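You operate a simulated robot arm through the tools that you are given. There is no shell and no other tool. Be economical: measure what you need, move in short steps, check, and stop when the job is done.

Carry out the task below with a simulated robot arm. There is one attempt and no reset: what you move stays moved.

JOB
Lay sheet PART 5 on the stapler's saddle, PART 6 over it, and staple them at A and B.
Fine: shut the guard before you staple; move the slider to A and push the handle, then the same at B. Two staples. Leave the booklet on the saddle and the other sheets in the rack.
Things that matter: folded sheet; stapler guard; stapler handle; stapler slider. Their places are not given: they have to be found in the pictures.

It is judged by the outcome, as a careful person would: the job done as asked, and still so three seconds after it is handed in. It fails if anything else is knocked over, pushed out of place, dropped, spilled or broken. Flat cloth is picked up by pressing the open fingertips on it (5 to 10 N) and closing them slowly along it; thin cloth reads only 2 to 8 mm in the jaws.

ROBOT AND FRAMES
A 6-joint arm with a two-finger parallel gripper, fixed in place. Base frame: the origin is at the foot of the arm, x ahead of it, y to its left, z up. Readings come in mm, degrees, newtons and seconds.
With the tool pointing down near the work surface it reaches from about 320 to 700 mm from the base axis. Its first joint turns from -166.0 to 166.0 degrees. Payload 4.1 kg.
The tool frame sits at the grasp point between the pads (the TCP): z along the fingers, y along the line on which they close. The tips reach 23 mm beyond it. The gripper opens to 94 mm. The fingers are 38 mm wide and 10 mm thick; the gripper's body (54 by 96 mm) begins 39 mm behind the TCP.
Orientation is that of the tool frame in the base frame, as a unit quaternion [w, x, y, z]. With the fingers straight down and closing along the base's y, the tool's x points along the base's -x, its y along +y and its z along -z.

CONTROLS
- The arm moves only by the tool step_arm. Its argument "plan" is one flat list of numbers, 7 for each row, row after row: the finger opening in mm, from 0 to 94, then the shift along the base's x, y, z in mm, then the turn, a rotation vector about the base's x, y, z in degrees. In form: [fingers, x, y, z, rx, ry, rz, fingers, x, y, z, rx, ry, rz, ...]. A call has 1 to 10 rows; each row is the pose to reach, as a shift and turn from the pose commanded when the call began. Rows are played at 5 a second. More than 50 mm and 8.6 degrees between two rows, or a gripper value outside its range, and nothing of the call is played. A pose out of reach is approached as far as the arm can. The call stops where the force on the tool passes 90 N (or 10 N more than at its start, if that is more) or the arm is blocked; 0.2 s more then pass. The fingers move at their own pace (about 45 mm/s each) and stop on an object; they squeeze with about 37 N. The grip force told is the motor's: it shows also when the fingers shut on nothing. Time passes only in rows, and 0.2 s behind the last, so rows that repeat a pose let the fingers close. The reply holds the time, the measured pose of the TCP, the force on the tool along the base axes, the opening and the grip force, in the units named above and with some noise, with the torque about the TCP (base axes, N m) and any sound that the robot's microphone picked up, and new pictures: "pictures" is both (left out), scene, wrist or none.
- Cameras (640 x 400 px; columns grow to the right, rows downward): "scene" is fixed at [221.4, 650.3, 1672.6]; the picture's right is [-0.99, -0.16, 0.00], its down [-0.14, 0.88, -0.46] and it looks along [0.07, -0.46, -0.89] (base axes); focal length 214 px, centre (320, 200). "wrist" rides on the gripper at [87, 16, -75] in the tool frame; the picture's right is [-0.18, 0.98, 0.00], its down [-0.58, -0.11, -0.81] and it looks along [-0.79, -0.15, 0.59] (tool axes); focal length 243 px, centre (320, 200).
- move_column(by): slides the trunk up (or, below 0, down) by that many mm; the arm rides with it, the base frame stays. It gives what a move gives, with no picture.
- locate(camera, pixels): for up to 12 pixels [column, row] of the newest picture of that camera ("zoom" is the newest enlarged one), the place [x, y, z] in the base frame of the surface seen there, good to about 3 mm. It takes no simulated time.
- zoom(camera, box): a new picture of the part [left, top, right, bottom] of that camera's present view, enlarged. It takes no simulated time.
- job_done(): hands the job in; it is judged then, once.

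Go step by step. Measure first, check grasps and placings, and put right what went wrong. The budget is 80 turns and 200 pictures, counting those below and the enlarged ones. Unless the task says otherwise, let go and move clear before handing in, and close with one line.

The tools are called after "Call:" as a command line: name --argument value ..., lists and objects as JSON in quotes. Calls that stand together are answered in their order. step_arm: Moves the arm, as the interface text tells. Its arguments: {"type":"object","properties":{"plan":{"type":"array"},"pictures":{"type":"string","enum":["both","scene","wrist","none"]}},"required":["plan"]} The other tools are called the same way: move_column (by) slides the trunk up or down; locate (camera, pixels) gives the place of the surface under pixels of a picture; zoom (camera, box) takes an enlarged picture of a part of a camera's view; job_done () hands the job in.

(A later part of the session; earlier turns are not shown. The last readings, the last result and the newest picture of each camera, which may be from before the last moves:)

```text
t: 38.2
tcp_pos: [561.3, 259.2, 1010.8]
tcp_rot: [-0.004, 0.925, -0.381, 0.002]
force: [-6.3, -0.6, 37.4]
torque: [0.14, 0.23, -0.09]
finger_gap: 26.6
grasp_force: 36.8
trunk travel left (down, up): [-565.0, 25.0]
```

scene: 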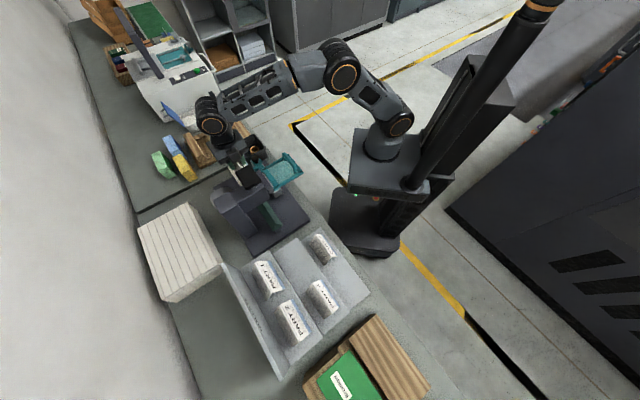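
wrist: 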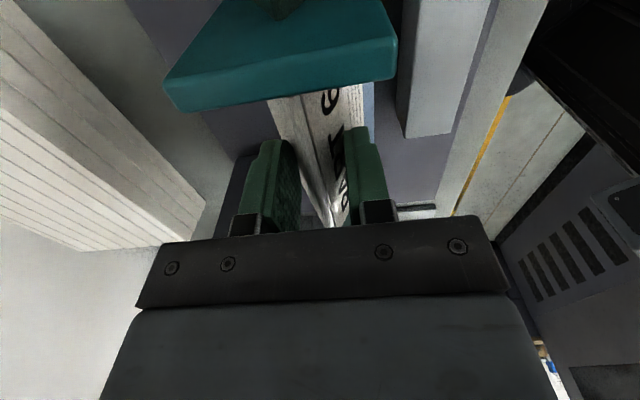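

It is seated with 37 N vertical and little lateral force. I'll relieve, release and rise.

Call:
step_arm --plan '[0, 0, 0, 3, 0, 0, 0, 30, 0, 0, 3, 0, 0, 0, 40, 0, 0, 3, 0, 0, 0, 55, 0, 0, 3, 0, 0, 0, 60, 0, 0, 3, 0, 0, 0, 60, 0, 0, 25, 0, 0, 0, 60, 0, 0, 65, 0, 0, 0, 60, 0, 0, 105, 0, 0, 0]'

Call:
zoom --camera "wrist" --box '[220, 0, 440, 200]'

Call:
zoom --camera "scene" --box '[210, 130, 310, 230]'

```text
t: 40.0
tcp_pos: [561.3, 261.3, 1111.7]
tcp_rot: [0.0, 0.924, -0.382, 0.0]
force: [-0.5, 0.2, 0.6]
torque: [0.01, 0.01, -0.03]
finger_gap: 60.0
grasp_force: 0.1
trunk travel left (down, up): [-565.0, 25.0]
```

scene: 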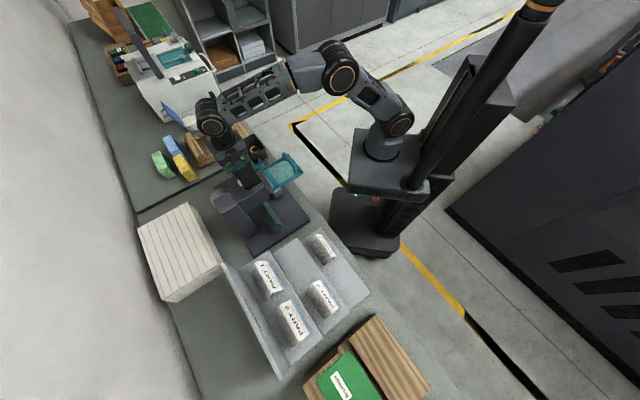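
wrist: 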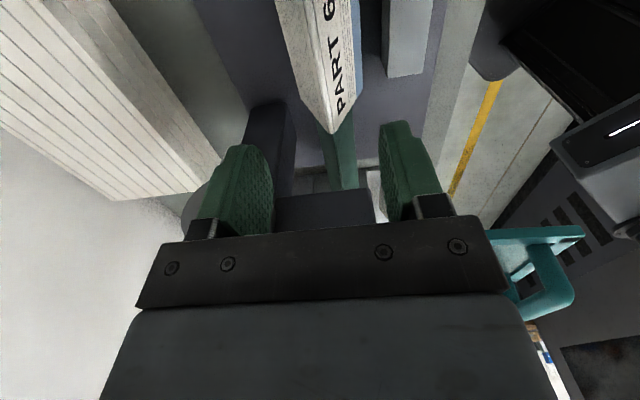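

```text
2.00 times, centred on (330, 100) of wrist
```

zoom: 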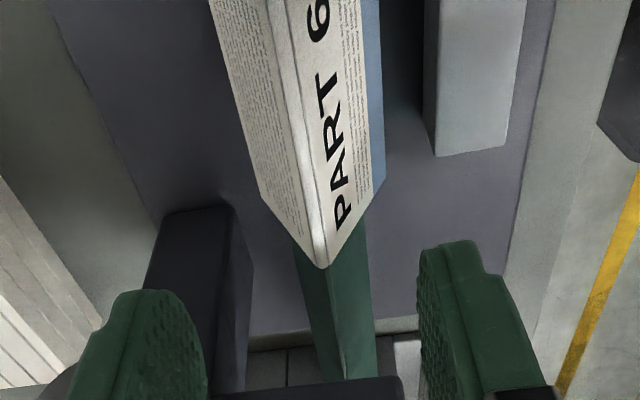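

```text
4.00 times, centred on (260, 180) of scene
```

zoom: 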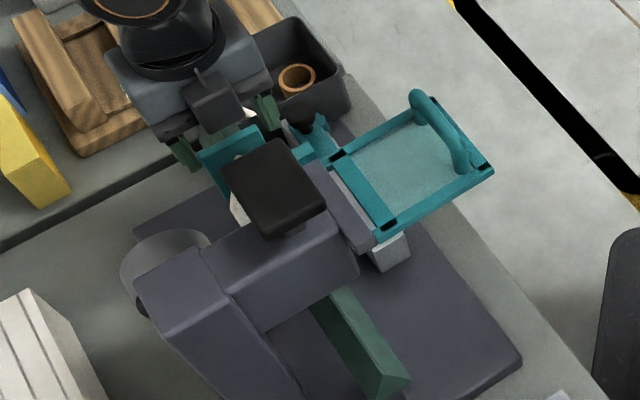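

Both sheets are nested on the saddle ("PART 6" on top, aligned). Next is the guard: I'll rise, close the fingers, turn -90° and go above its bar at about (377,260).

Call:
step_arm --plan '[60, 0, 0, 40, 0, 0, 0, 40, 0, 0, 80, 0, 0, -8, 20, 0, 0, 120, 0, 0, -16, 0, 0, 0, 145, 0, 0, -24, 0, -30, 0, 145, 0, 0, -32, 0, -65, 0, 145, 0, 0, -40, 0, -100, 0, 145, 0, 0, -48, 0, -135, 0, 145, 0, 0, -56, 0, -165, 0, 145, 0, 0, -64]' --pictures "none"

Call:
step_arm --plan '[0, -20, 0, 0, 0, 0, -8, 0, -20, 0, -20, 0, 0, -16, 0, -20, 0, -40, 0, 0, -24, 0, -20, 0, -40, 0, 0, -26]'

```text
t: 42.0
tcp_pos: [398.9, 259.2, 1254.7]
tcp_rot: [0.002, -0.581, 0.814, 0.0]
force: [0.2, -0.8, 0.3]
torque: [-0.01, 0.04, 0.03]
finger_gap: 0.0
grasp_force: 36.9
trunk travel left (down, up): [-565.0, 25.0]
```

```text
t: 43.0
tcp_pos: [377.9, 260.1, 1217.1]
tcp_rot: [0.001, -0.383, 0.924, 0.0]
force: [0.2, -0.8, -0.3]
torque: [-0.01, -0.01, -0.06]
finger_gap: 0.4
grasp_force: 37.3
trunk travel left (down, up): [-565.0, 25.0]
```

scene: 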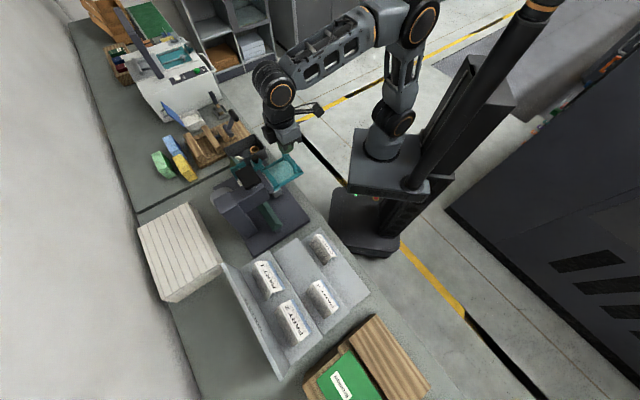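
wrist: 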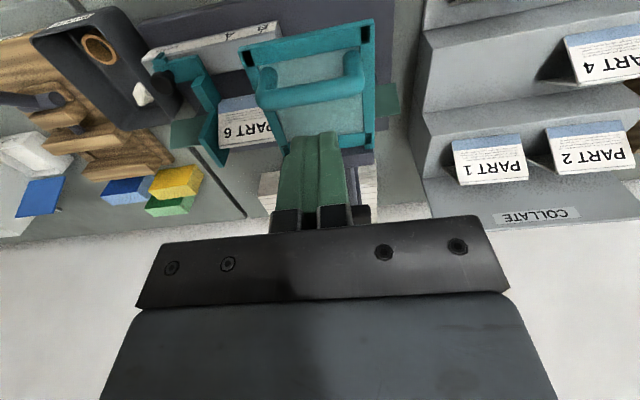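

The guard is well seen from the wrist: bar at (310,95), free frame edge at (310,40). I'll measure these.

Call:
locate --camera "wrist" --pixels '[[270, 98], [310, 93], [355, 87], [310, 38], [310, 105], [245, 50], [370, 28], [283, 150], [368, 140], [310, 60], [360, 60], [275, 75]]'

```text
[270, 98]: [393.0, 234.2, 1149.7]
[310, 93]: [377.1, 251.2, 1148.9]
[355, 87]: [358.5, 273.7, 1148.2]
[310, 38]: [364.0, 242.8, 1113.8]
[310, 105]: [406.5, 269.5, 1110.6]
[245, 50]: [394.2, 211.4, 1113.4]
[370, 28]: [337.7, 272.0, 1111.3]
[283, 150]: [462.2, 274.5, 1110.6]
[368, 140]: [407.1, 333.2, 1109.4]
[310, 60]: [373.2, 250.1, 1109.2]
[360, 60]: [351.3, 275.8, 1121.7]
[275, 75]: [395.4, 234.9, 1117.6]
```

The bar is at sum≈630, z=1149, and the hinge at sum≈739. I'll press the bar down along its arc for about 50°.

Call:
step_arm --plan '[0, 0, -6, -20, 0, 0, 0, 0, 0, -6, -42, 0, 0, 0, 0, -2, -8, -49, 0, 0, 0, 0, -4, -10, -58, 0, 0, 0, 0, -6, -12, -73, 0, 0, 0, 0, -7, -13, -88, 0, 0, 0]'

```text
t: 44.4
tcp_pos: [371.5, 247.4, 1127.1]
tcp_rot: [0.001, -0.384, 0.923, 0.0]
force: [0.6, 0.5, 0.5]
torque: [-0.01, -0.01, 0.0]
finger_gap: 0.0
grasp_force: 37.0
trunk travel left (down, up): [-565.0, 25.0]
```

scene: 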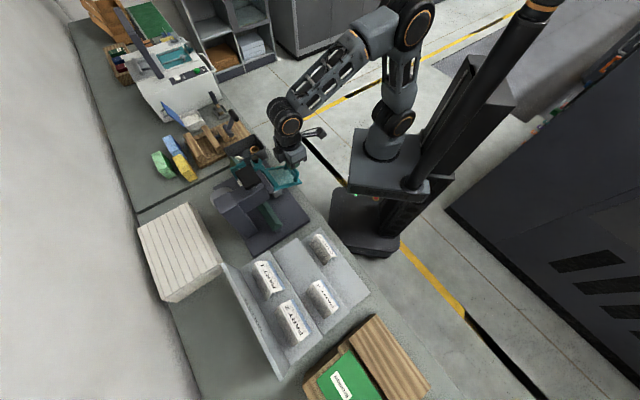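
wrist: 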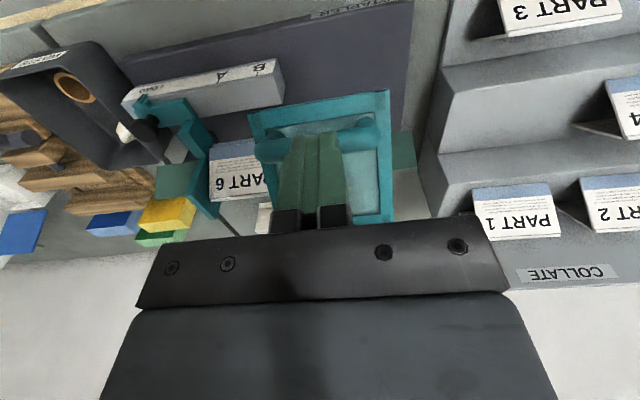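

The guard has swung partway with almost no force. I'll measure its free edge.

Call:
locate --camera "wrist" --pixels '[[255, 115], [320, 102], [385, 96], [262, 150], [370, 140], [390, 215]]'

```text
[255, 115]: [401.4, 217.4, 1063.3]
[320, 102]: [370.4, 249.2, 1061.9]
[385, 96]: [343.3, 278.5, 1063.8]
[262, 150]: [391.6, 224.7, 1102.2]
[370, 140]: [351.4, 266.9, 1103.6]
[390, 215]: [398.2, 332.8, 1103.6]
```

The guard is rotated about 28°. I'll continue along the arc.

Call:
step_arm --plan '[0, 1.5, 1.5, -14, 0, 0, 0, 0, 4, 4, -28, 0, 0, 0, 0, 9, 9, -42, 0, 0, 0, 0, 15, 15, -53, 0, 0, 0]'

Call:
locate --camera "wrist" --pixels '[[255, 140], [262, 160], [375, 130], [385, 150], [320, 120], [370, 165]]'

```text
t: 45.4
tcp_pos: [385.1, 263.5, 1075.1]
tcp_rot: [0.001, -0.383, 0.924, -0.001]
force: [-0.1, 0.4, -0.1]
torque: [0.05, -0.01, 0.01]
finger_gap: 0.0
grasp_force: 36.2
trunk travel left (down, up): [-565.0, 25.0]
```

scene: 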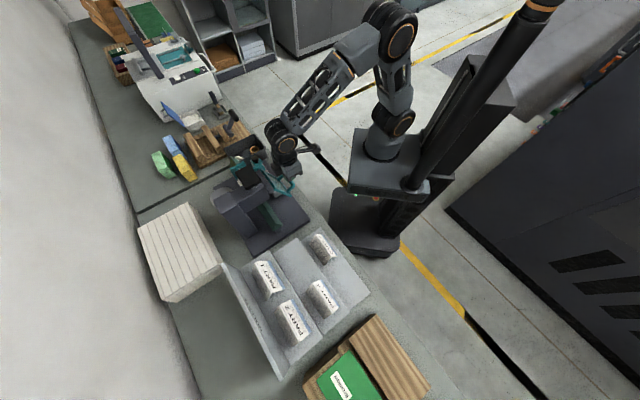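
wrist: 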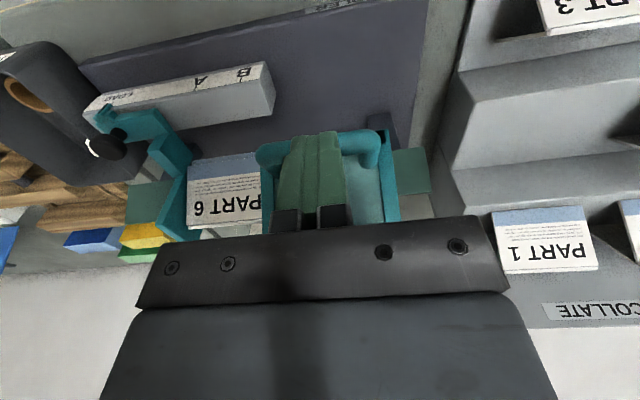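

```text
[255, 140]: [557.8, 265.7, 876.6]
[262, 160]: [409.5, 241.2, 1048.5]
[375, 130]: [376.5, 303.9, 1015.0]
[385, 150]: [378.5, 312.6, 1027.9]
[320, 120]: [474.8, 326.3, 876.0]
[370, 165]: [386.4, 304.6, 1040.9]
```

The guard is about 66° down (frame at sum 680, z 1015). I'll retreat outward, lower, and push the bar inward with the finger side.

Call:
step_arm --plan '[0, -14, -14, 5, 0, 0, 0, 0, -29, -29, 0, 0, 0, 0, 0, -29, -29, -25, 0, 0, 0, 0, -29, -29, -48, 0, 0, 0, 0, -20, -20, -48, 0, 0, 0, 0, -13, -13, -48, 0, 0, 0, 0, -8, -8, -48, 0, 0, 0, 0, -3, -3, -48, 0, 0, 0, 0, 1, 1, -48, 0, 0, 0, 0, 4, 4, -48, 0, 0, 0]'

Call:
locate --camera "wrist" --pixels '[[375, 130], [385, 150], [262, 160], [370, 165]]'

```text
t: 47.6
tcp_pos: [388.6, 266.6, 1027.7]
tcp_rot: [0.002, -0.383, 0.924, 0.0]
force: [0.1, 0.9, 0.2]
torque: [-0.02, -0.02, -0.02]
finger_gap: 0.1
grasp_force: 36.9
trunk travel left (down, up): [-565.0, 25.0]
```

scene: 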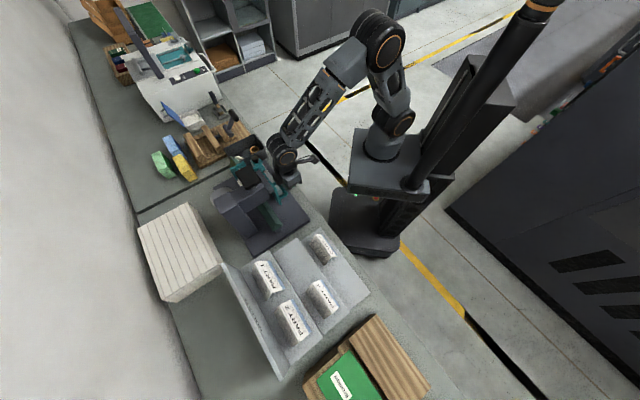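
wrist: 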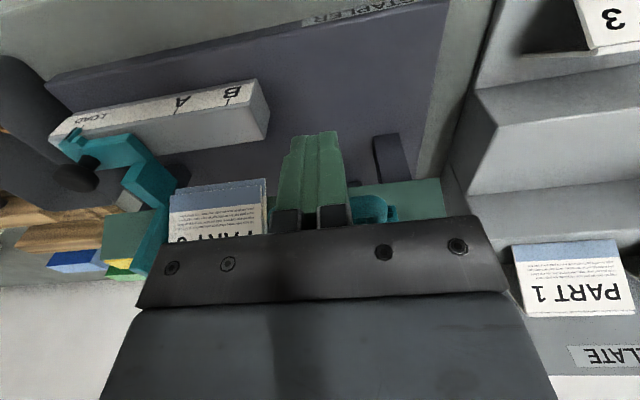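

```text
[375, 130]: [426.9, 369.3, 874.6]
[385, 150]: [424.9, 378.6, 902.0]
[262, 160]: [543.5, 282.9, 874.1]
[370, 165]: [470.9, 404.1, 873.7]
```

The guard bar at (372,207) is now close to the panel position. I'll zoom and measure whether it is fully shut.

Call:
zoom --camera "wrist" --box '[150, 120, 470, 250]'

Call:
locate --camera "wrist" --pixels '[[358, 205], [370, 205], [382, 210], [392, 212], [355, 215], [270, 210]]'

Call:
zoom --camera "scene" --box '[220, 140, 310, 210]'

```text
2.00 times, centred on (310, 185) of wrist
```

zoom: 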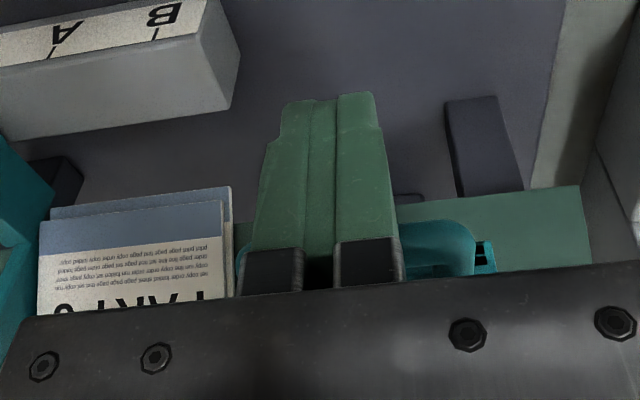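

```text
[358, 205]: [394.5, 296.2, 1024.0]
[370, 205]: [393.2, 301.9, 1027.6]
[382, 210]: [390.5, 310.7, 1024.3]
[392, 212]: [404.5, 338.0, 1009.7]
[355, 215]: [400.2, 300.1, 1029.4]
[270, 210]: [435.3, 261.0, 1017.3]
```

```text
5.71 times, centred on (265, 175) of scene
```

zoom: 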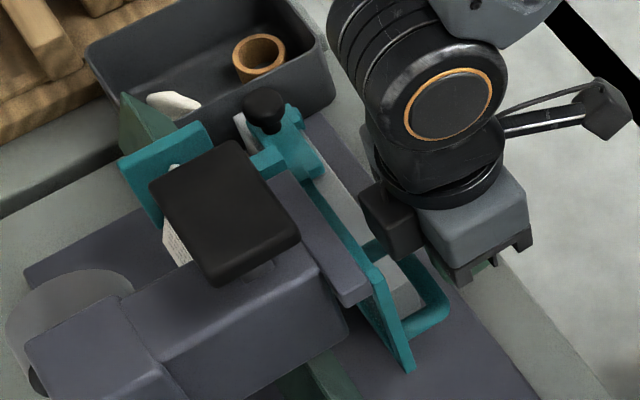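

The guard frame's lower edge is at sum≈742, so it is about vertical under the hinge. I'll nudge the bar further inward to feel its stop.

Call:
step_arm --plan '[0, 2, 2, 0, 0, 0, 0, 0, 4, 4, 0, 0, 0, 0, 0, 6, 6, 0, 0, 0, 0, 0, 8, 8, 0, 0, 0, 0]' --pictures "none"

```text
t: 48.6
tcp_pos: [395.6, 272.0, 1026.2]
tcp_rot: [-0.001, -0.383, 0.924, 0.0]
force: [-16.7, -12.8, 2.9]
torque: [0.01, 0.04, 0.04]
finger_gap: 0.2
grasp_force: 37.2
trunk travel left (down, up): [-565.0, 25.0]
```

I feel a 21 N stop, so the guard is shut. I'll back off and move along the rail to look at the slider knob.

Call:
step_arm --plan '[0, -30, -30, 0, 0, 0, 0, 0, -50, -50, 20, 0, 0, 0, 0, -25, -75, 40, 0, 0, 0, 0, 5, -105, 60, 0, 0, 0, 0, 35, -135, 60, 0, 0, 0, 0, 65, -165, 60, 0, 0, 0, 0, 95, -195, 60, 0, 0, 0, 60, 105, -205, 60, 0, 0, 0]' --pictures "both"

Call:
zoom --camera "wrist" --box '[220, 90, 440, 230]'

```text
t: 50.4
tcp_pos: [503.3, 68.6, 1085.6]
tcp_rot: [0.001, -0.383, 0.924, -0.001]
force: [-0.4, -0.6, -0.5]
torque: [0.02, -0.01, 0.01]
finger_gap: 32.8
grasp_force: 0.0
trunk travel left (down, up): [-565.0, 25.0]
```

scene: 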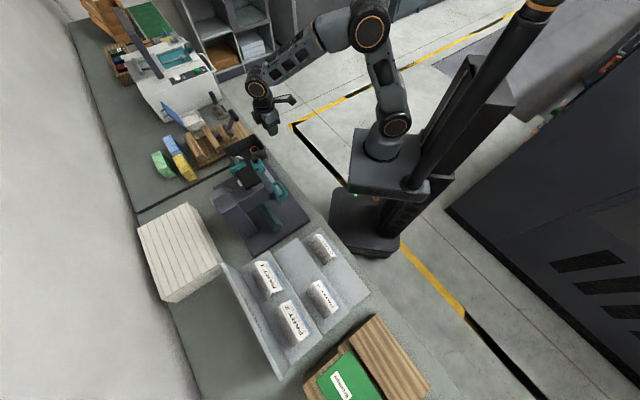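
wrist: 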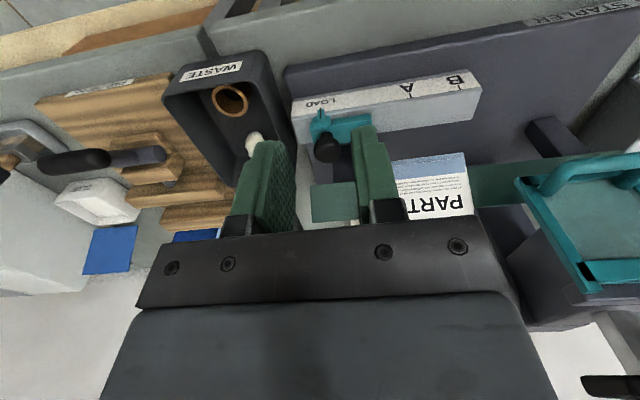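

```text
2.86 times, centred on (330, 160) of wrist
```

zoom: 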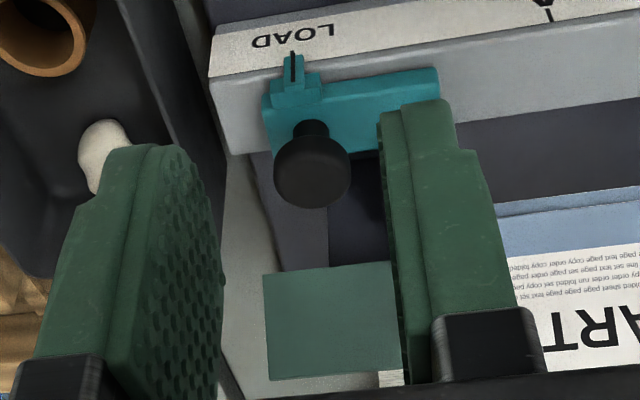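

The black knob is at zoom (312,170), with a tick pointer at (292,55). I'll measure knob, pointer, box wall and guard.

Call:
locate --camera "zoom" --pixels '[[312, 175], [312, 140], [278, 170], [348, 170], [292, 60], [292, 88], [350, 85], [435, 75], [150, 10], [290, 120], [315, 205]]'

Call:
locate --camera "wrist" --pixels '[[517, 180], [548, 192], [585, 265], [610, 168], [640, 185], [560, 240]]'

```text
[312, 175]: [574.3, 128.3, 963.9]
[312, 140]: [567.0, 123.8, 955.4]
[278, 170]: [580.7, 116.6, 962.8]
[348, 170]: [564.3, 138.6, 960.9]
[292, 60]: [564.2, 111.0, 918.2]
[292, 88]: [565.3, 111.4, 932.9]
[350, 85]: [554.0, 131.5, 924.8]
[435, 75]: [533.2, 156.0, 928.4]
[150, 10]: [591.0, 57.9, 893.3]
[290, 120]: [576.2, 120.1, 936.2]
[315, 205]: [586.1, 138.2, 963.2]
```

```text
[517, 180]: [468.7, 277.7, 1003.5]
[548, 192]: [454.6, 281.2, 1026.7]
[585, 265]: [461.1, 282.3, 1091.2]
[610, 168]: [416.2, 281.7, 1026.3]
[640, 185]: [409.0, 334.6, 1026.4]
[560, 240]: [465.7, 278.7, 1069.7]
```

The guard is vertical and shut (sum 743–746). The knob is at v≈315, sum≈704, top 964; ticks are LOAD 321.3, A 219.3, B 170.2. I'll descend around the knob with a 46 mm opening.

Call:
step_arm --plan '[46, 22, 18, 0, 0, 0, 0, 46, 44, 37, -20, 0, 0, 0, 46, 66, 55.7, -40, 0, 0, 0, 46, 66, 55.7, -75, 0, 0, 0]'

Call:
zoom --camera "wrist" --box '[220, 90, 440, 230]'

Call:
zoom --camera "scene" --box '[210, 110, 300, 180]'

```text
t: 51.4
tcp_pos: [568.4, 124.6, 1010.2]
tcp_rot: [0.001, -0.384, 0.924, -0.001]
force: [0.0, 0.4, 0.6]
torque: [-0.05, 0.0, -0.04]
finger_gap: 46.2
grasp_force: 0.1
trunk travel left (down, up): [-565.0, 25.0]
```

scene: 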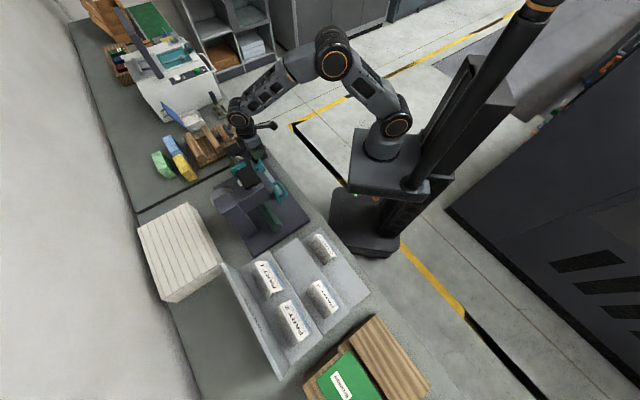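
wrist: 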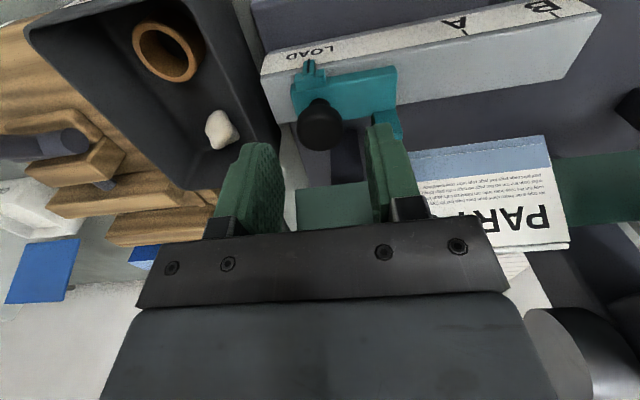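

```text
2.86 times, centred on (330, 160) of wrist
```

zoom: 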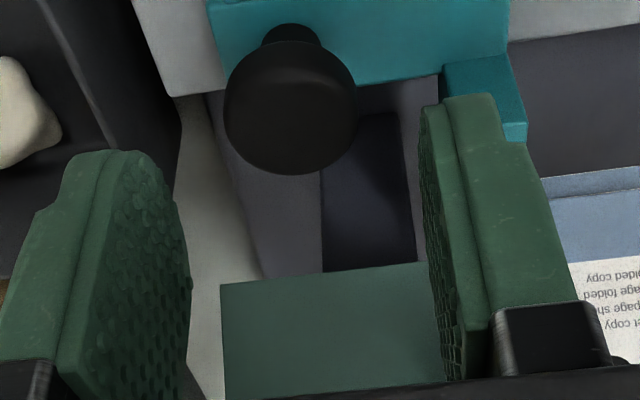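

```text
5.71 times, centred on (255, 145) of scene
```

zoom: 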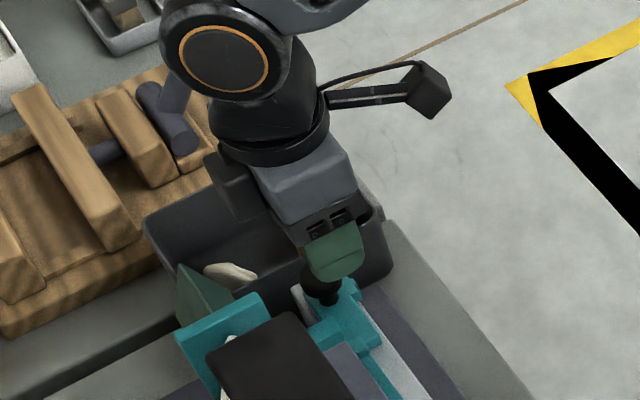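

Call:
locate --camera "zoom" --pixels '[[250, 170]]'

Call:
locate --camera "wrist" --pixels '[[319, 125], [300, 128], [341, 128], [320, 147], [318, 108], [320, 138], [311, 75], [385, 120]]'

```text
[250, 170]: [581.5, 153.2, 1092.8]
```

```text
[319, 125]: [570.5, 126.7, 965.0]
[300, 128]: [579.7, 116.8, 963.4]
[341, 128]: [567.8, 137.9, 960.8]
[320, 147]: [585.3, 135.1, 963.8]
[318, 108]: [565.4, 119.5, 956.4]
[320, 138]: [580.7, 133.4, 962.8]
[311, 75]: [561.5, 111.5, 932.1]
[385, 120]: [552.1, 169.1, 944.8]
```

The knob is centered at v≈315.7, sum≈703, and my TCP is at v=313.8, sum=693, with the bracket corner clear at v=271. I'll descend 44 mm and close gently.

Call:
step_arm --plan '[46, 2, -1, -15, 0, 0, 0, 46, 2, -1, -30, 0, 0, 0, 46, 2, -1, -44, 0, 0, 0, 38, 2, -1, -44, 0, 0, 0, 32, 2, -1, -44, 0, 0, 0, 28, 2, -1, -44, 0, 0, 0, 20, 2, -1, -44, 0, 0, 0, 10, 2, -1, -44, 0, 0, 0]'

```text
t: 53.2
tcp_pos: [570.2, 123.5, 965.8]
tcp_rot: [0.001, -0.383, 0.924, 0.0]
force: [3.0, -1.2, -0.6]
torque: [0.0, -0.13, -0.07]
finger_gap: 28.7
grasp_force: 45.3
trunk travel left (down, up): [-565.0, 25.0]
```

scene: 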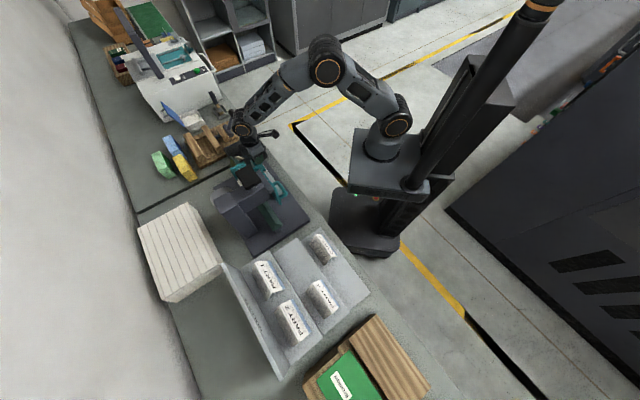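
wrist: 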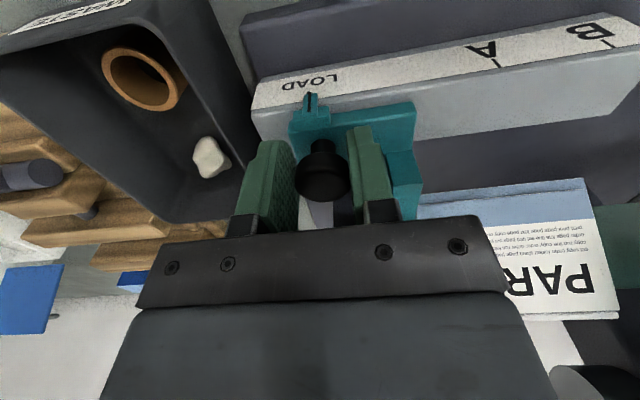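

The knob is gripped (28.7 mm). I'll slide toward A, first 90 mm, and check the forces.

Call:
step_arm --plan '[10, -7, 7, 0, 0, 0, 0, 10, -14, 14, 0, 0, 0, 0, 10, -21, 21.3, 0, 0, 0, 0, 10, -28, 28.5, 0, 0, 0, 0, 10, -35, 35.6, 0, 0, 0, 0, 10, -42, 42.7, 0, 0, 0, 0, 10, -49, 49.8, 0, 0, 0, 0, 10, -56, 57, 0, 0, 0, 0, 10, -63, 64, 0, 0, 0, 0]'

Call:
zoom --camera "wrist" --box '[220, 40, 440, 230]'

```text
t: 55.2
tcp_pos: [506.9, 187.1, 967.4]
tcp_rot: [0.002, -0.384, 0.923, 0.0]
force: [-5.5, -5.5, 6.9]
torque: [-0.13, 0.05, -0.07]
finger_gap: 28.8
grasp_force: 45.1
trunk travel left (down, up): [-565.0, 25.0]
```

scene: 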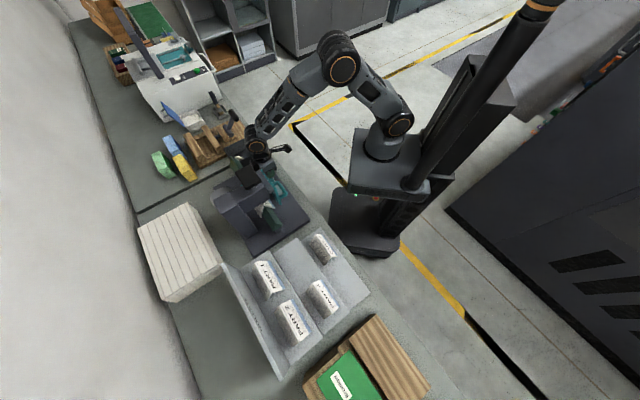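
wrist: 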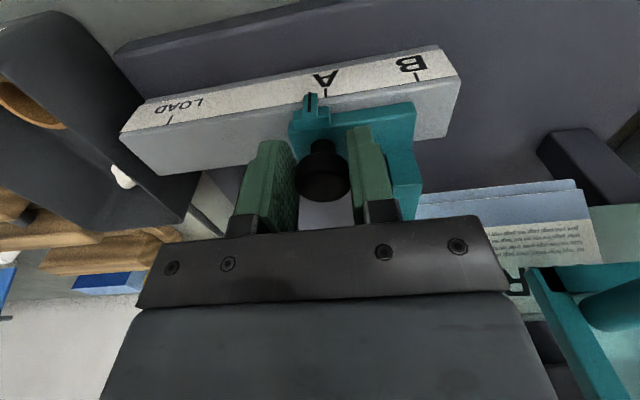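

```text
2.11 times, centred on (330, 135) of wrist
```

zoom: 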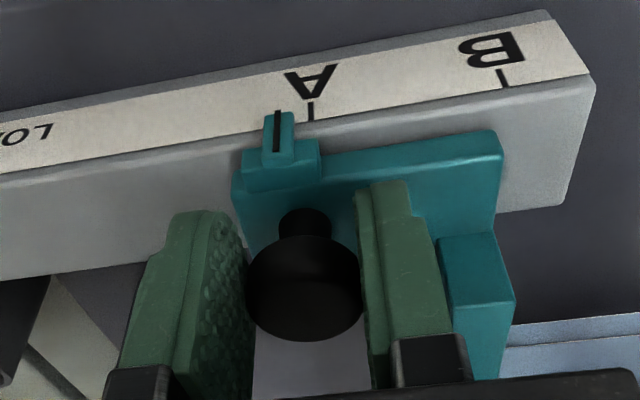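

The slider moves with the grip and its pointer is just short of A. I'll measure the remaining distance.

Call:
locate --camera "zoom" --pixels '[[277, 116], [278, 145], [310, 112], [311, 106], [503, 77], [501, 72], [278, 130]]'

```text
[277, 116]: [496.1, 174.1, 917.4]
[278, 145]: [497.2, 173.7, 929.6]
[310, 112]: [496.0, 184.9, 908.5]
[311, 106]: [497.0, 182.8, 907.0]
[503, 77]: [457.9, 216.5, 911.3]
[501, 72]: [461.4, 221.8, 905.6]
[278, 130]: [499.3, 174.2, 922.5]
```

About 9 mm remains. I'll advance 7 mm and look again.

Call:
step_arm --plan '[10, -2.5, 2.5, 0, 0, 0, 0, 10, -5, 5, 0, 0, 0, 0]' --pictures "wrist"

Call:
zoom --camera "wrist" --box '[260, 50, 440, 160]'

Call:
locate --camera "zoom" --pixels '[[178, 157], [178, 185]]'

```text
t: 55.8
tcp_pos: [502.3, 192.3, 968.1]
tcp_rot: [0.002, -0.384, 0.923, 0.0]
force: [-7.4, -5.9, 2.2]
torque: [0.26, -0.27, -0.04]
finger_gap: 28.8
grasp_force: 45.2
trunk travel left (down, up): [-565.0, 25.0]
```

wrist: 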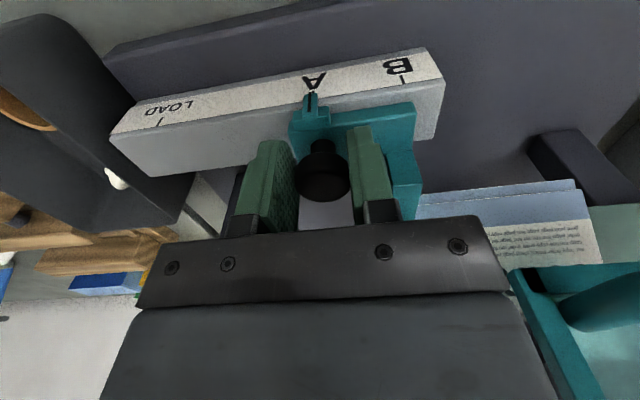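

```text
3.56 times, centred on (350, 105) of wrist
```

zoom: 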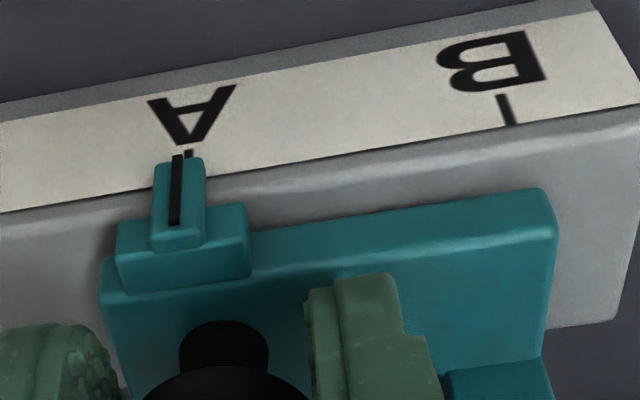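

```text
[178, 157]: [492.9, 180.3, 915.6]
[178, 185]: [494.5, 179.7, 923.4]
```

The pointer is about 1.3 mm short of A once I correct for parallax. I'll nudge 1.3 mm and check.

Call:
step_arm --plan '[10, -0.5, 0.5, 0, 0, 0, 0, 10, -0.9, 0.9, 0, 0, 0, 0]' --pictures "wrist"

Call:
zoom --camera "wrist" --box '[280, 60, 350, 120]'

Call:
zoom --camera "scene" --box '[220, 140, 310, 220]'

```text
t: 56.4
tcp_pos: [500.4, 193.2, 967.2]
tcp_rot: [0.001, -0.383, 0.924, 0.0]
force: [-4.7, -4.8, 0.4]
torque: [-0.3, 0.31, -0.02]
finger_gap: 28.6
grasp_force: 44.9
trunk travel left (down, up): [-565.0, 25.0]
```

wrist: 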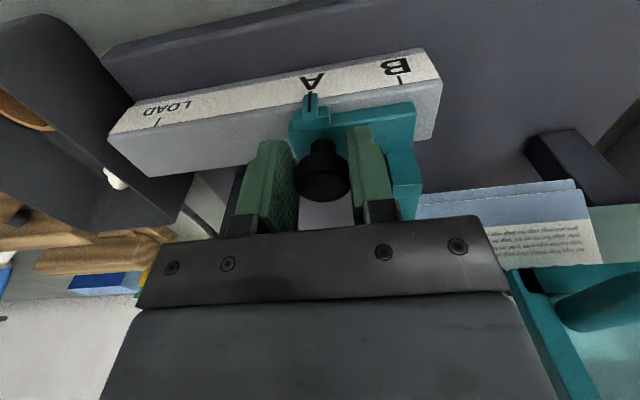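

```text
6.67 times, centred on (315, 90) of wrist
```

zoom: 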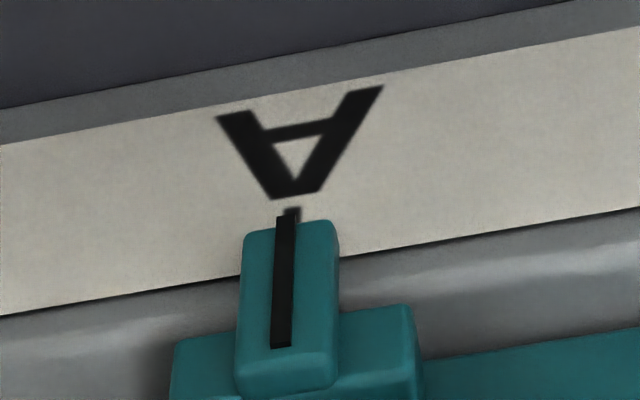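

```text
5.00 times, centred on (265, 180) of scene
```

zoom: 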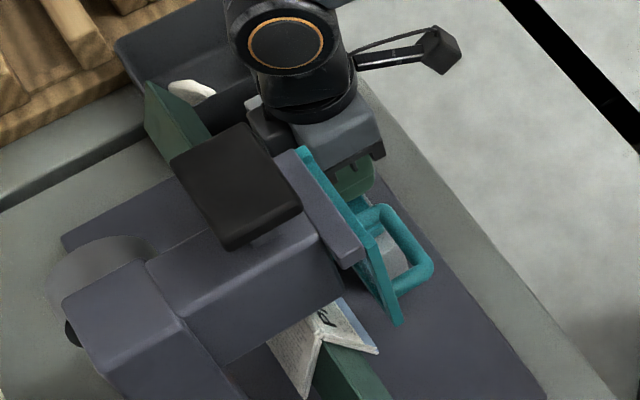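

The pointer is on tick A to within 0.5 mm, and the booklet's leading edge has come out past the head. I'll release the knob, rise, and go over the handle with closed fingers.

Call:
step_arm --plan '[32, 0, 0, 0, 0, 0, 0, 40, 0, 0, 0, 0, 0, 0, 46, 0, 0, 0, 0, 0, 0, 46, 0, 0, 25, 0, 0, 0, 46, -10, -10, 70, 0, 0, 0, 46, -20, -20, 115, 0, 0, 0, 30, -20, -20, 160, 0, 0, 0, 10, -20, -20, 205, 0, 0, 0, 0, -20, -20, 250, 0, 0, 0, 0, -20, -20, 265, 0, 0, 0]' --pictures "wrist"

Call:
step_arm --plan '[0, 0, 35, 0, 0, 0, 0, 0, 0, 70, 0, 0, 0, 0, 0, 0, 105, 0, 0, 0, 0, 0, -5, 140, 0, 0, 0, 0, 0, -10, 178, 0, 0, 0, 0]'

```text
t: 58.6
tcp_pos: [481.1, 173.3, 1233.1]
tcp_rot: [0.002, -0.383, 0.924, 0.0]
force: [0.7, 0.2, 0.0]
torque: [0.06, 0.01, 0.01]
finger_gap: 0.0
grasp_force: 36.8
trunk travel left (down, up): [-565.0, 25.0]
```

wrist: 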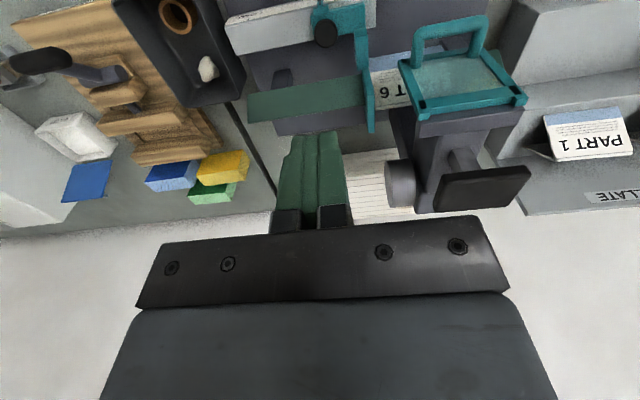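

```text
t: 59.8
tcp_pos: [470.9, 352.4, 1232.3]
tcp_rot: [0.002, -0.383, 0.924, -0.001]
force: [-1.0, 0.9, 1.0]
torque: [0.0, 0.03, -0.03]
finger_gap: 0.0
grasp_force: 36.8
trunk travel left (down, up): [-565.0, 25.0]
```

scene: 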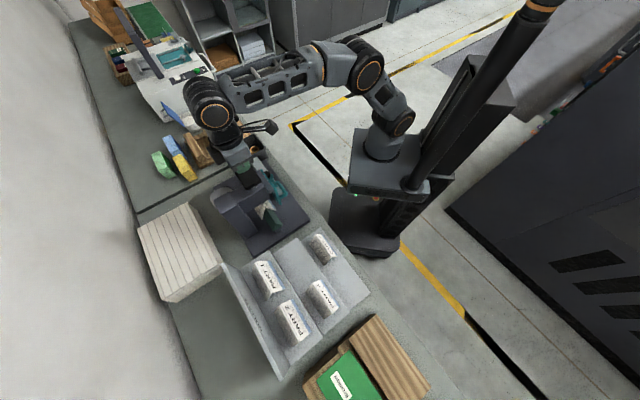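
wrist: 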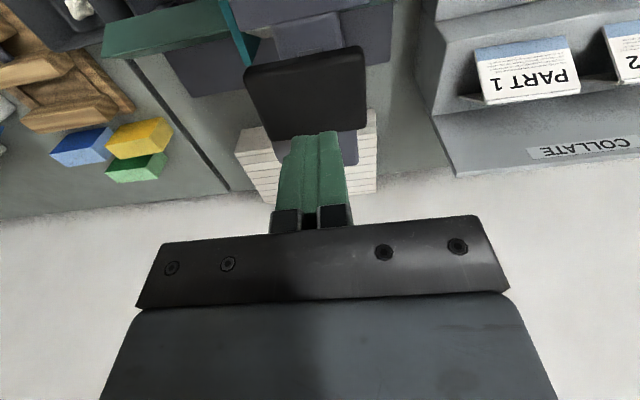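

The fingers are over the black handle plate. I'll press down in steps and watch the force and sound.

Call:
step_arm --plan '[0, 0, 0, -20, 0, 0, 0, 0, 0, 0, -35, 0, 0, 0, 0, 0, 0, -41, 0, 0, 0, 0, 0, 0, -46, 0, 0, 0, 0, 0, 0, -50, 0, 0, 0, 0, 0, 0, -54, 0, 0, 0, 0, 0, 0, -58, 0, 0, 0]' --pictures "none"

```text
t: 61.4
tcp_pos: [470.1, 351.0, 1176.7]
tcp_rot: [0.004, -0.383, 0.924, 0.001]
force: [1.4, -0.5, 12.6]
torque: [-0.2, 0.16, -0.03]
finger_gap: 0.0
grasp_force: 37.1
trunk travel left (down, up): [-565.0, 25.0]
```

The handle has gone down about 17 mm under 13 N with no sound yet. I'll press on.

Call:
step_arm --plan '[0, 0, 0, -3, 0, 0, 0, 0, 0, 0, -6, 0, 0, 0, 0, 0, 0, -9, 0, 0, 0, 0, 0, 0, -12, 0, 0, 0, 0, 0, 0, -15, 0, 0, 0, 0, 0, 0, -18, 0, 0, 0, 0, 0, 0, -21, 0, 0, 0, 0, 0, 0, -24, 0, 0, 0]' --pictures "none"

```text
t: 62.8
tcp_pos: [469.3, 350.5, 1175.2]
tcp_rot: [0.022, -0.385, 0.923, 0.006]
force: [-9.2, -8.5, 29.7]
torque: [-0.53, 0.6, 0.02]
finger_gap: 0.3
grasp_force: 37.3
trunk travel left (down, up): [-565.0, 25.0]
stopped in row 7: the force on the tool passed its limit at 92 N (the readings are from after the stop); the commanded pose is now the measured one
```

The force reached 92 N at z≈1175 with no click reported. I'll look at what is going on.

Call:
step_arm --plan '[0, 0, 0, 0, 0, 0, 0]'

Call:
zoom --camera "scene" --box '[200, 130, 310, 240]'

Call:
zoom --camera "wrist" --box '[200, 0, 420, 200]'

```text
t: 63.2
tcp_pos: [470.4, 351.0, 1174.7]
tcp_rot: [0.02, -0.383, 0.923, 0.005]
force: [-10.1, -9.2, 37.9]
torque: [-0.64, 0.74, -0.01]
finger_gap: 0.0
grasp_force: 37.0
trunk travel left (down, up): [-565.0, 25.0]
```

scene: 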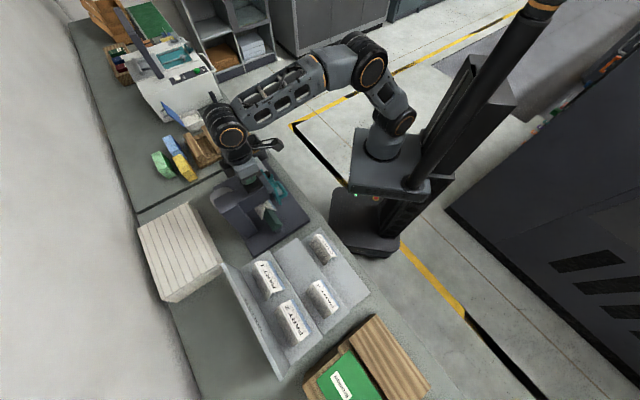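
wrist: 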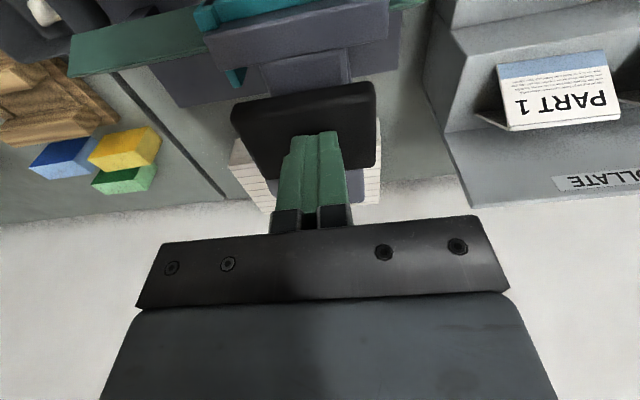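

```text
3.64 times, centred on (255, 185) of scene
```

zoom: 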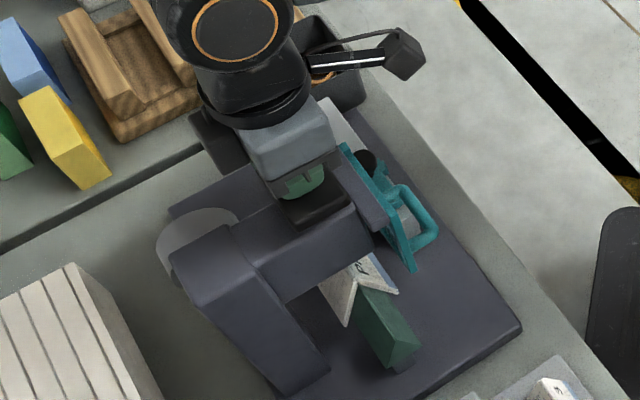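

```text
2.00 times, centred on (310, 100) of wrist
```

zoom: 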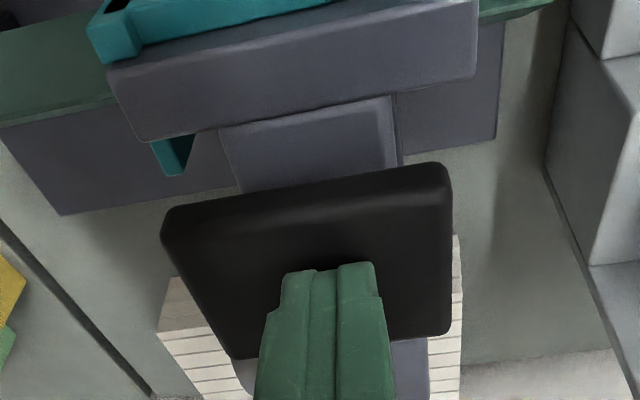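

The handle met a firm stop at about 20 mm of travel, so it seems to have been fully pressed. I'll rise and check whether it springs back and whether a staple shows.

Call:
step_arm --plan '[0, 0, 0, 5, 0, 0, 0, 0, 0, 0, 20, 0, 0, 0, 0, 0, 0, 40, 0, 0, 0, 0, 0, 0, 58, 0, 0, 0]'

Call:
zoom --camera "scene" --box '[225, 150, 295, 230]'

Call:
locate --camera "wrist" --pixels '[[300, 90], [350, 60], [260, 75]]'

```text
t: 64.2
tcp_pos: [475.6, 352.8, 1228.5]
tcp_rot: [0.018, -0.384, 0.923, 0.004]
force: [-0.4, 0.9, 0.0]
torque: [0.0, -0.01, 0.0]
finger_gap: 0.1
grasp_force: 36.6
trunk travel left (down, up): [-565.0, 25.0]
```

scene: 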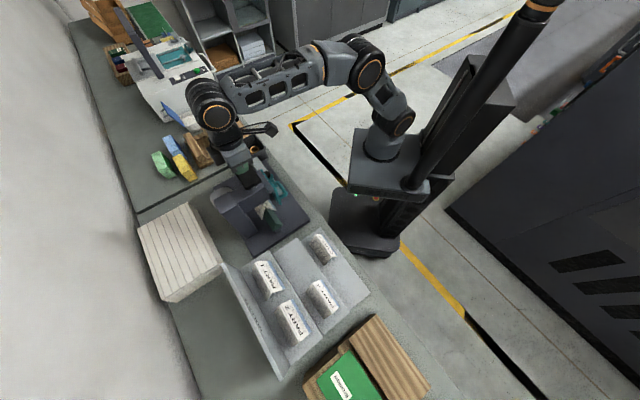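
wrist: 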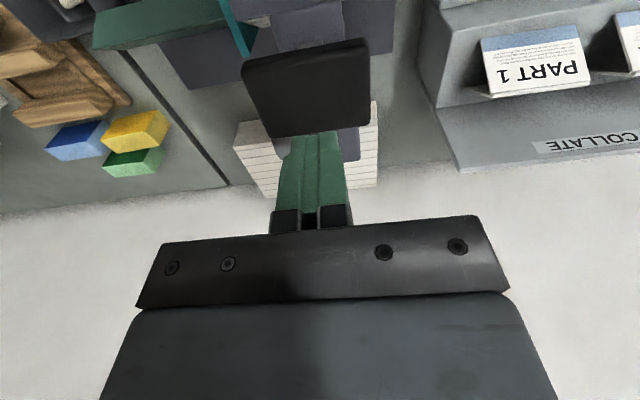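

```text
5.00 times, centred on (260, 190) of scene
```

zoom: 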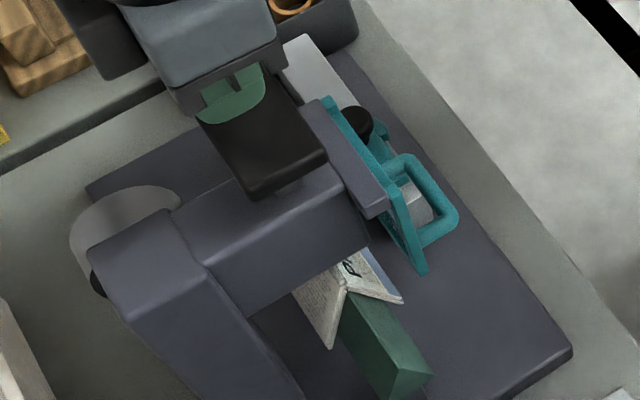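

```text
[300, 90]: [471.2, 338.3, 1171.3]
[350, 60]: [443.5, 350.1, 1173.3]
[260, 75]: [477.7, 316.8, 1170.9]
```

The handle sprang back (top at 1171) after about 20 mm of travel. I'll straighten the tool (a 2° tilt crept in) and look through the guard from the front for the staple before moving on.

Call:
step_arm --plan '[0, -20, -25, 5, -1.2, 1.7, 0, 20, -45, -50, 5, -1.2, 1.7, 0, 40, -70, -80, 0, -1.2, 1.7, 0, 60, -98, -110, -20, -1.2, 1.7, 0, 80, -98, -110, -65, -1.2, 1.7, 0, 94, -98, -110, -110, -1.2, 1.7, 0, 94, -98, -110, -150, -1.2, 1.7, 0, 94, -98, -110, -178, -1.2, 1.7, 0]' --pictures "wrist"

Call:
zoom --camera "wrist" --box '[230, 110, 430, 230]'

```text
t: 66.0
tcp_pos: [377.8, 243.7, 1050.4]
tcp_rot: [0.0, -0.384, 0.923, 0.0]
force: [-0.4, -0.6, 0.8]
torque: [-0.03, 0.03, -0.04]
finger_gap: 94.0
grasp_force: 0.0
trunk travel left (down, up): [-565.0, 25.0]
```

wrist: 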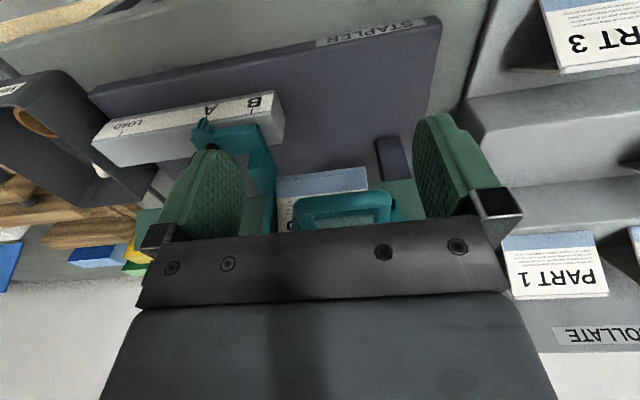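

```text
3.20 times, centred on (330, 170) of wrist
```

zoom: 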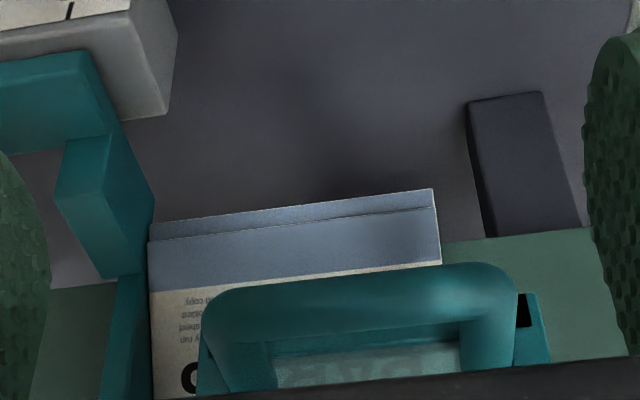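

Both sheets are square against the fence, but the ridge is hidden just behind the gripper bar. I'll tilt the tool 12° so the camera looks up under the head.

Call:
step_arm --plan '[94, 0, 0, 0, 4.2, -4.2, 0, 94, 0, 0, 0, 8.5, -8.5, 0]' --pictures "wrist"

Call:
zoom --camera "wrist" --box '[240, 140, 420, 230]'

```text
t: 66.6
tcp_pos: [375.6, 243.4, 1050.9]
tcp_rot: [0.098, -0.382, 0.918, 0.04]
force: [-0.9, 0.4, 0.9]
torque: [0.0, 0.01, -0.02]
finger_gap: 94.3
grasp_force: 0.2
trunk travel left (down, up): [-565.0, 25.0]
```

wrist: 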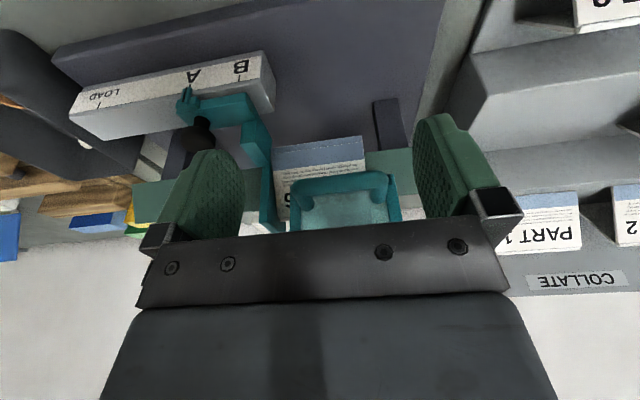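

```text
3.56 times, centred on (330, 185) of wrist
```

zoom: 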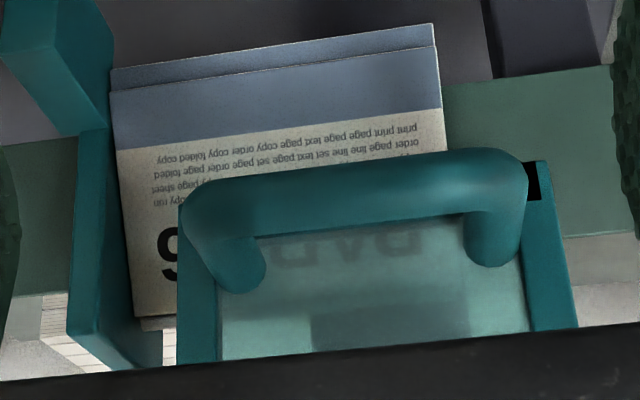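

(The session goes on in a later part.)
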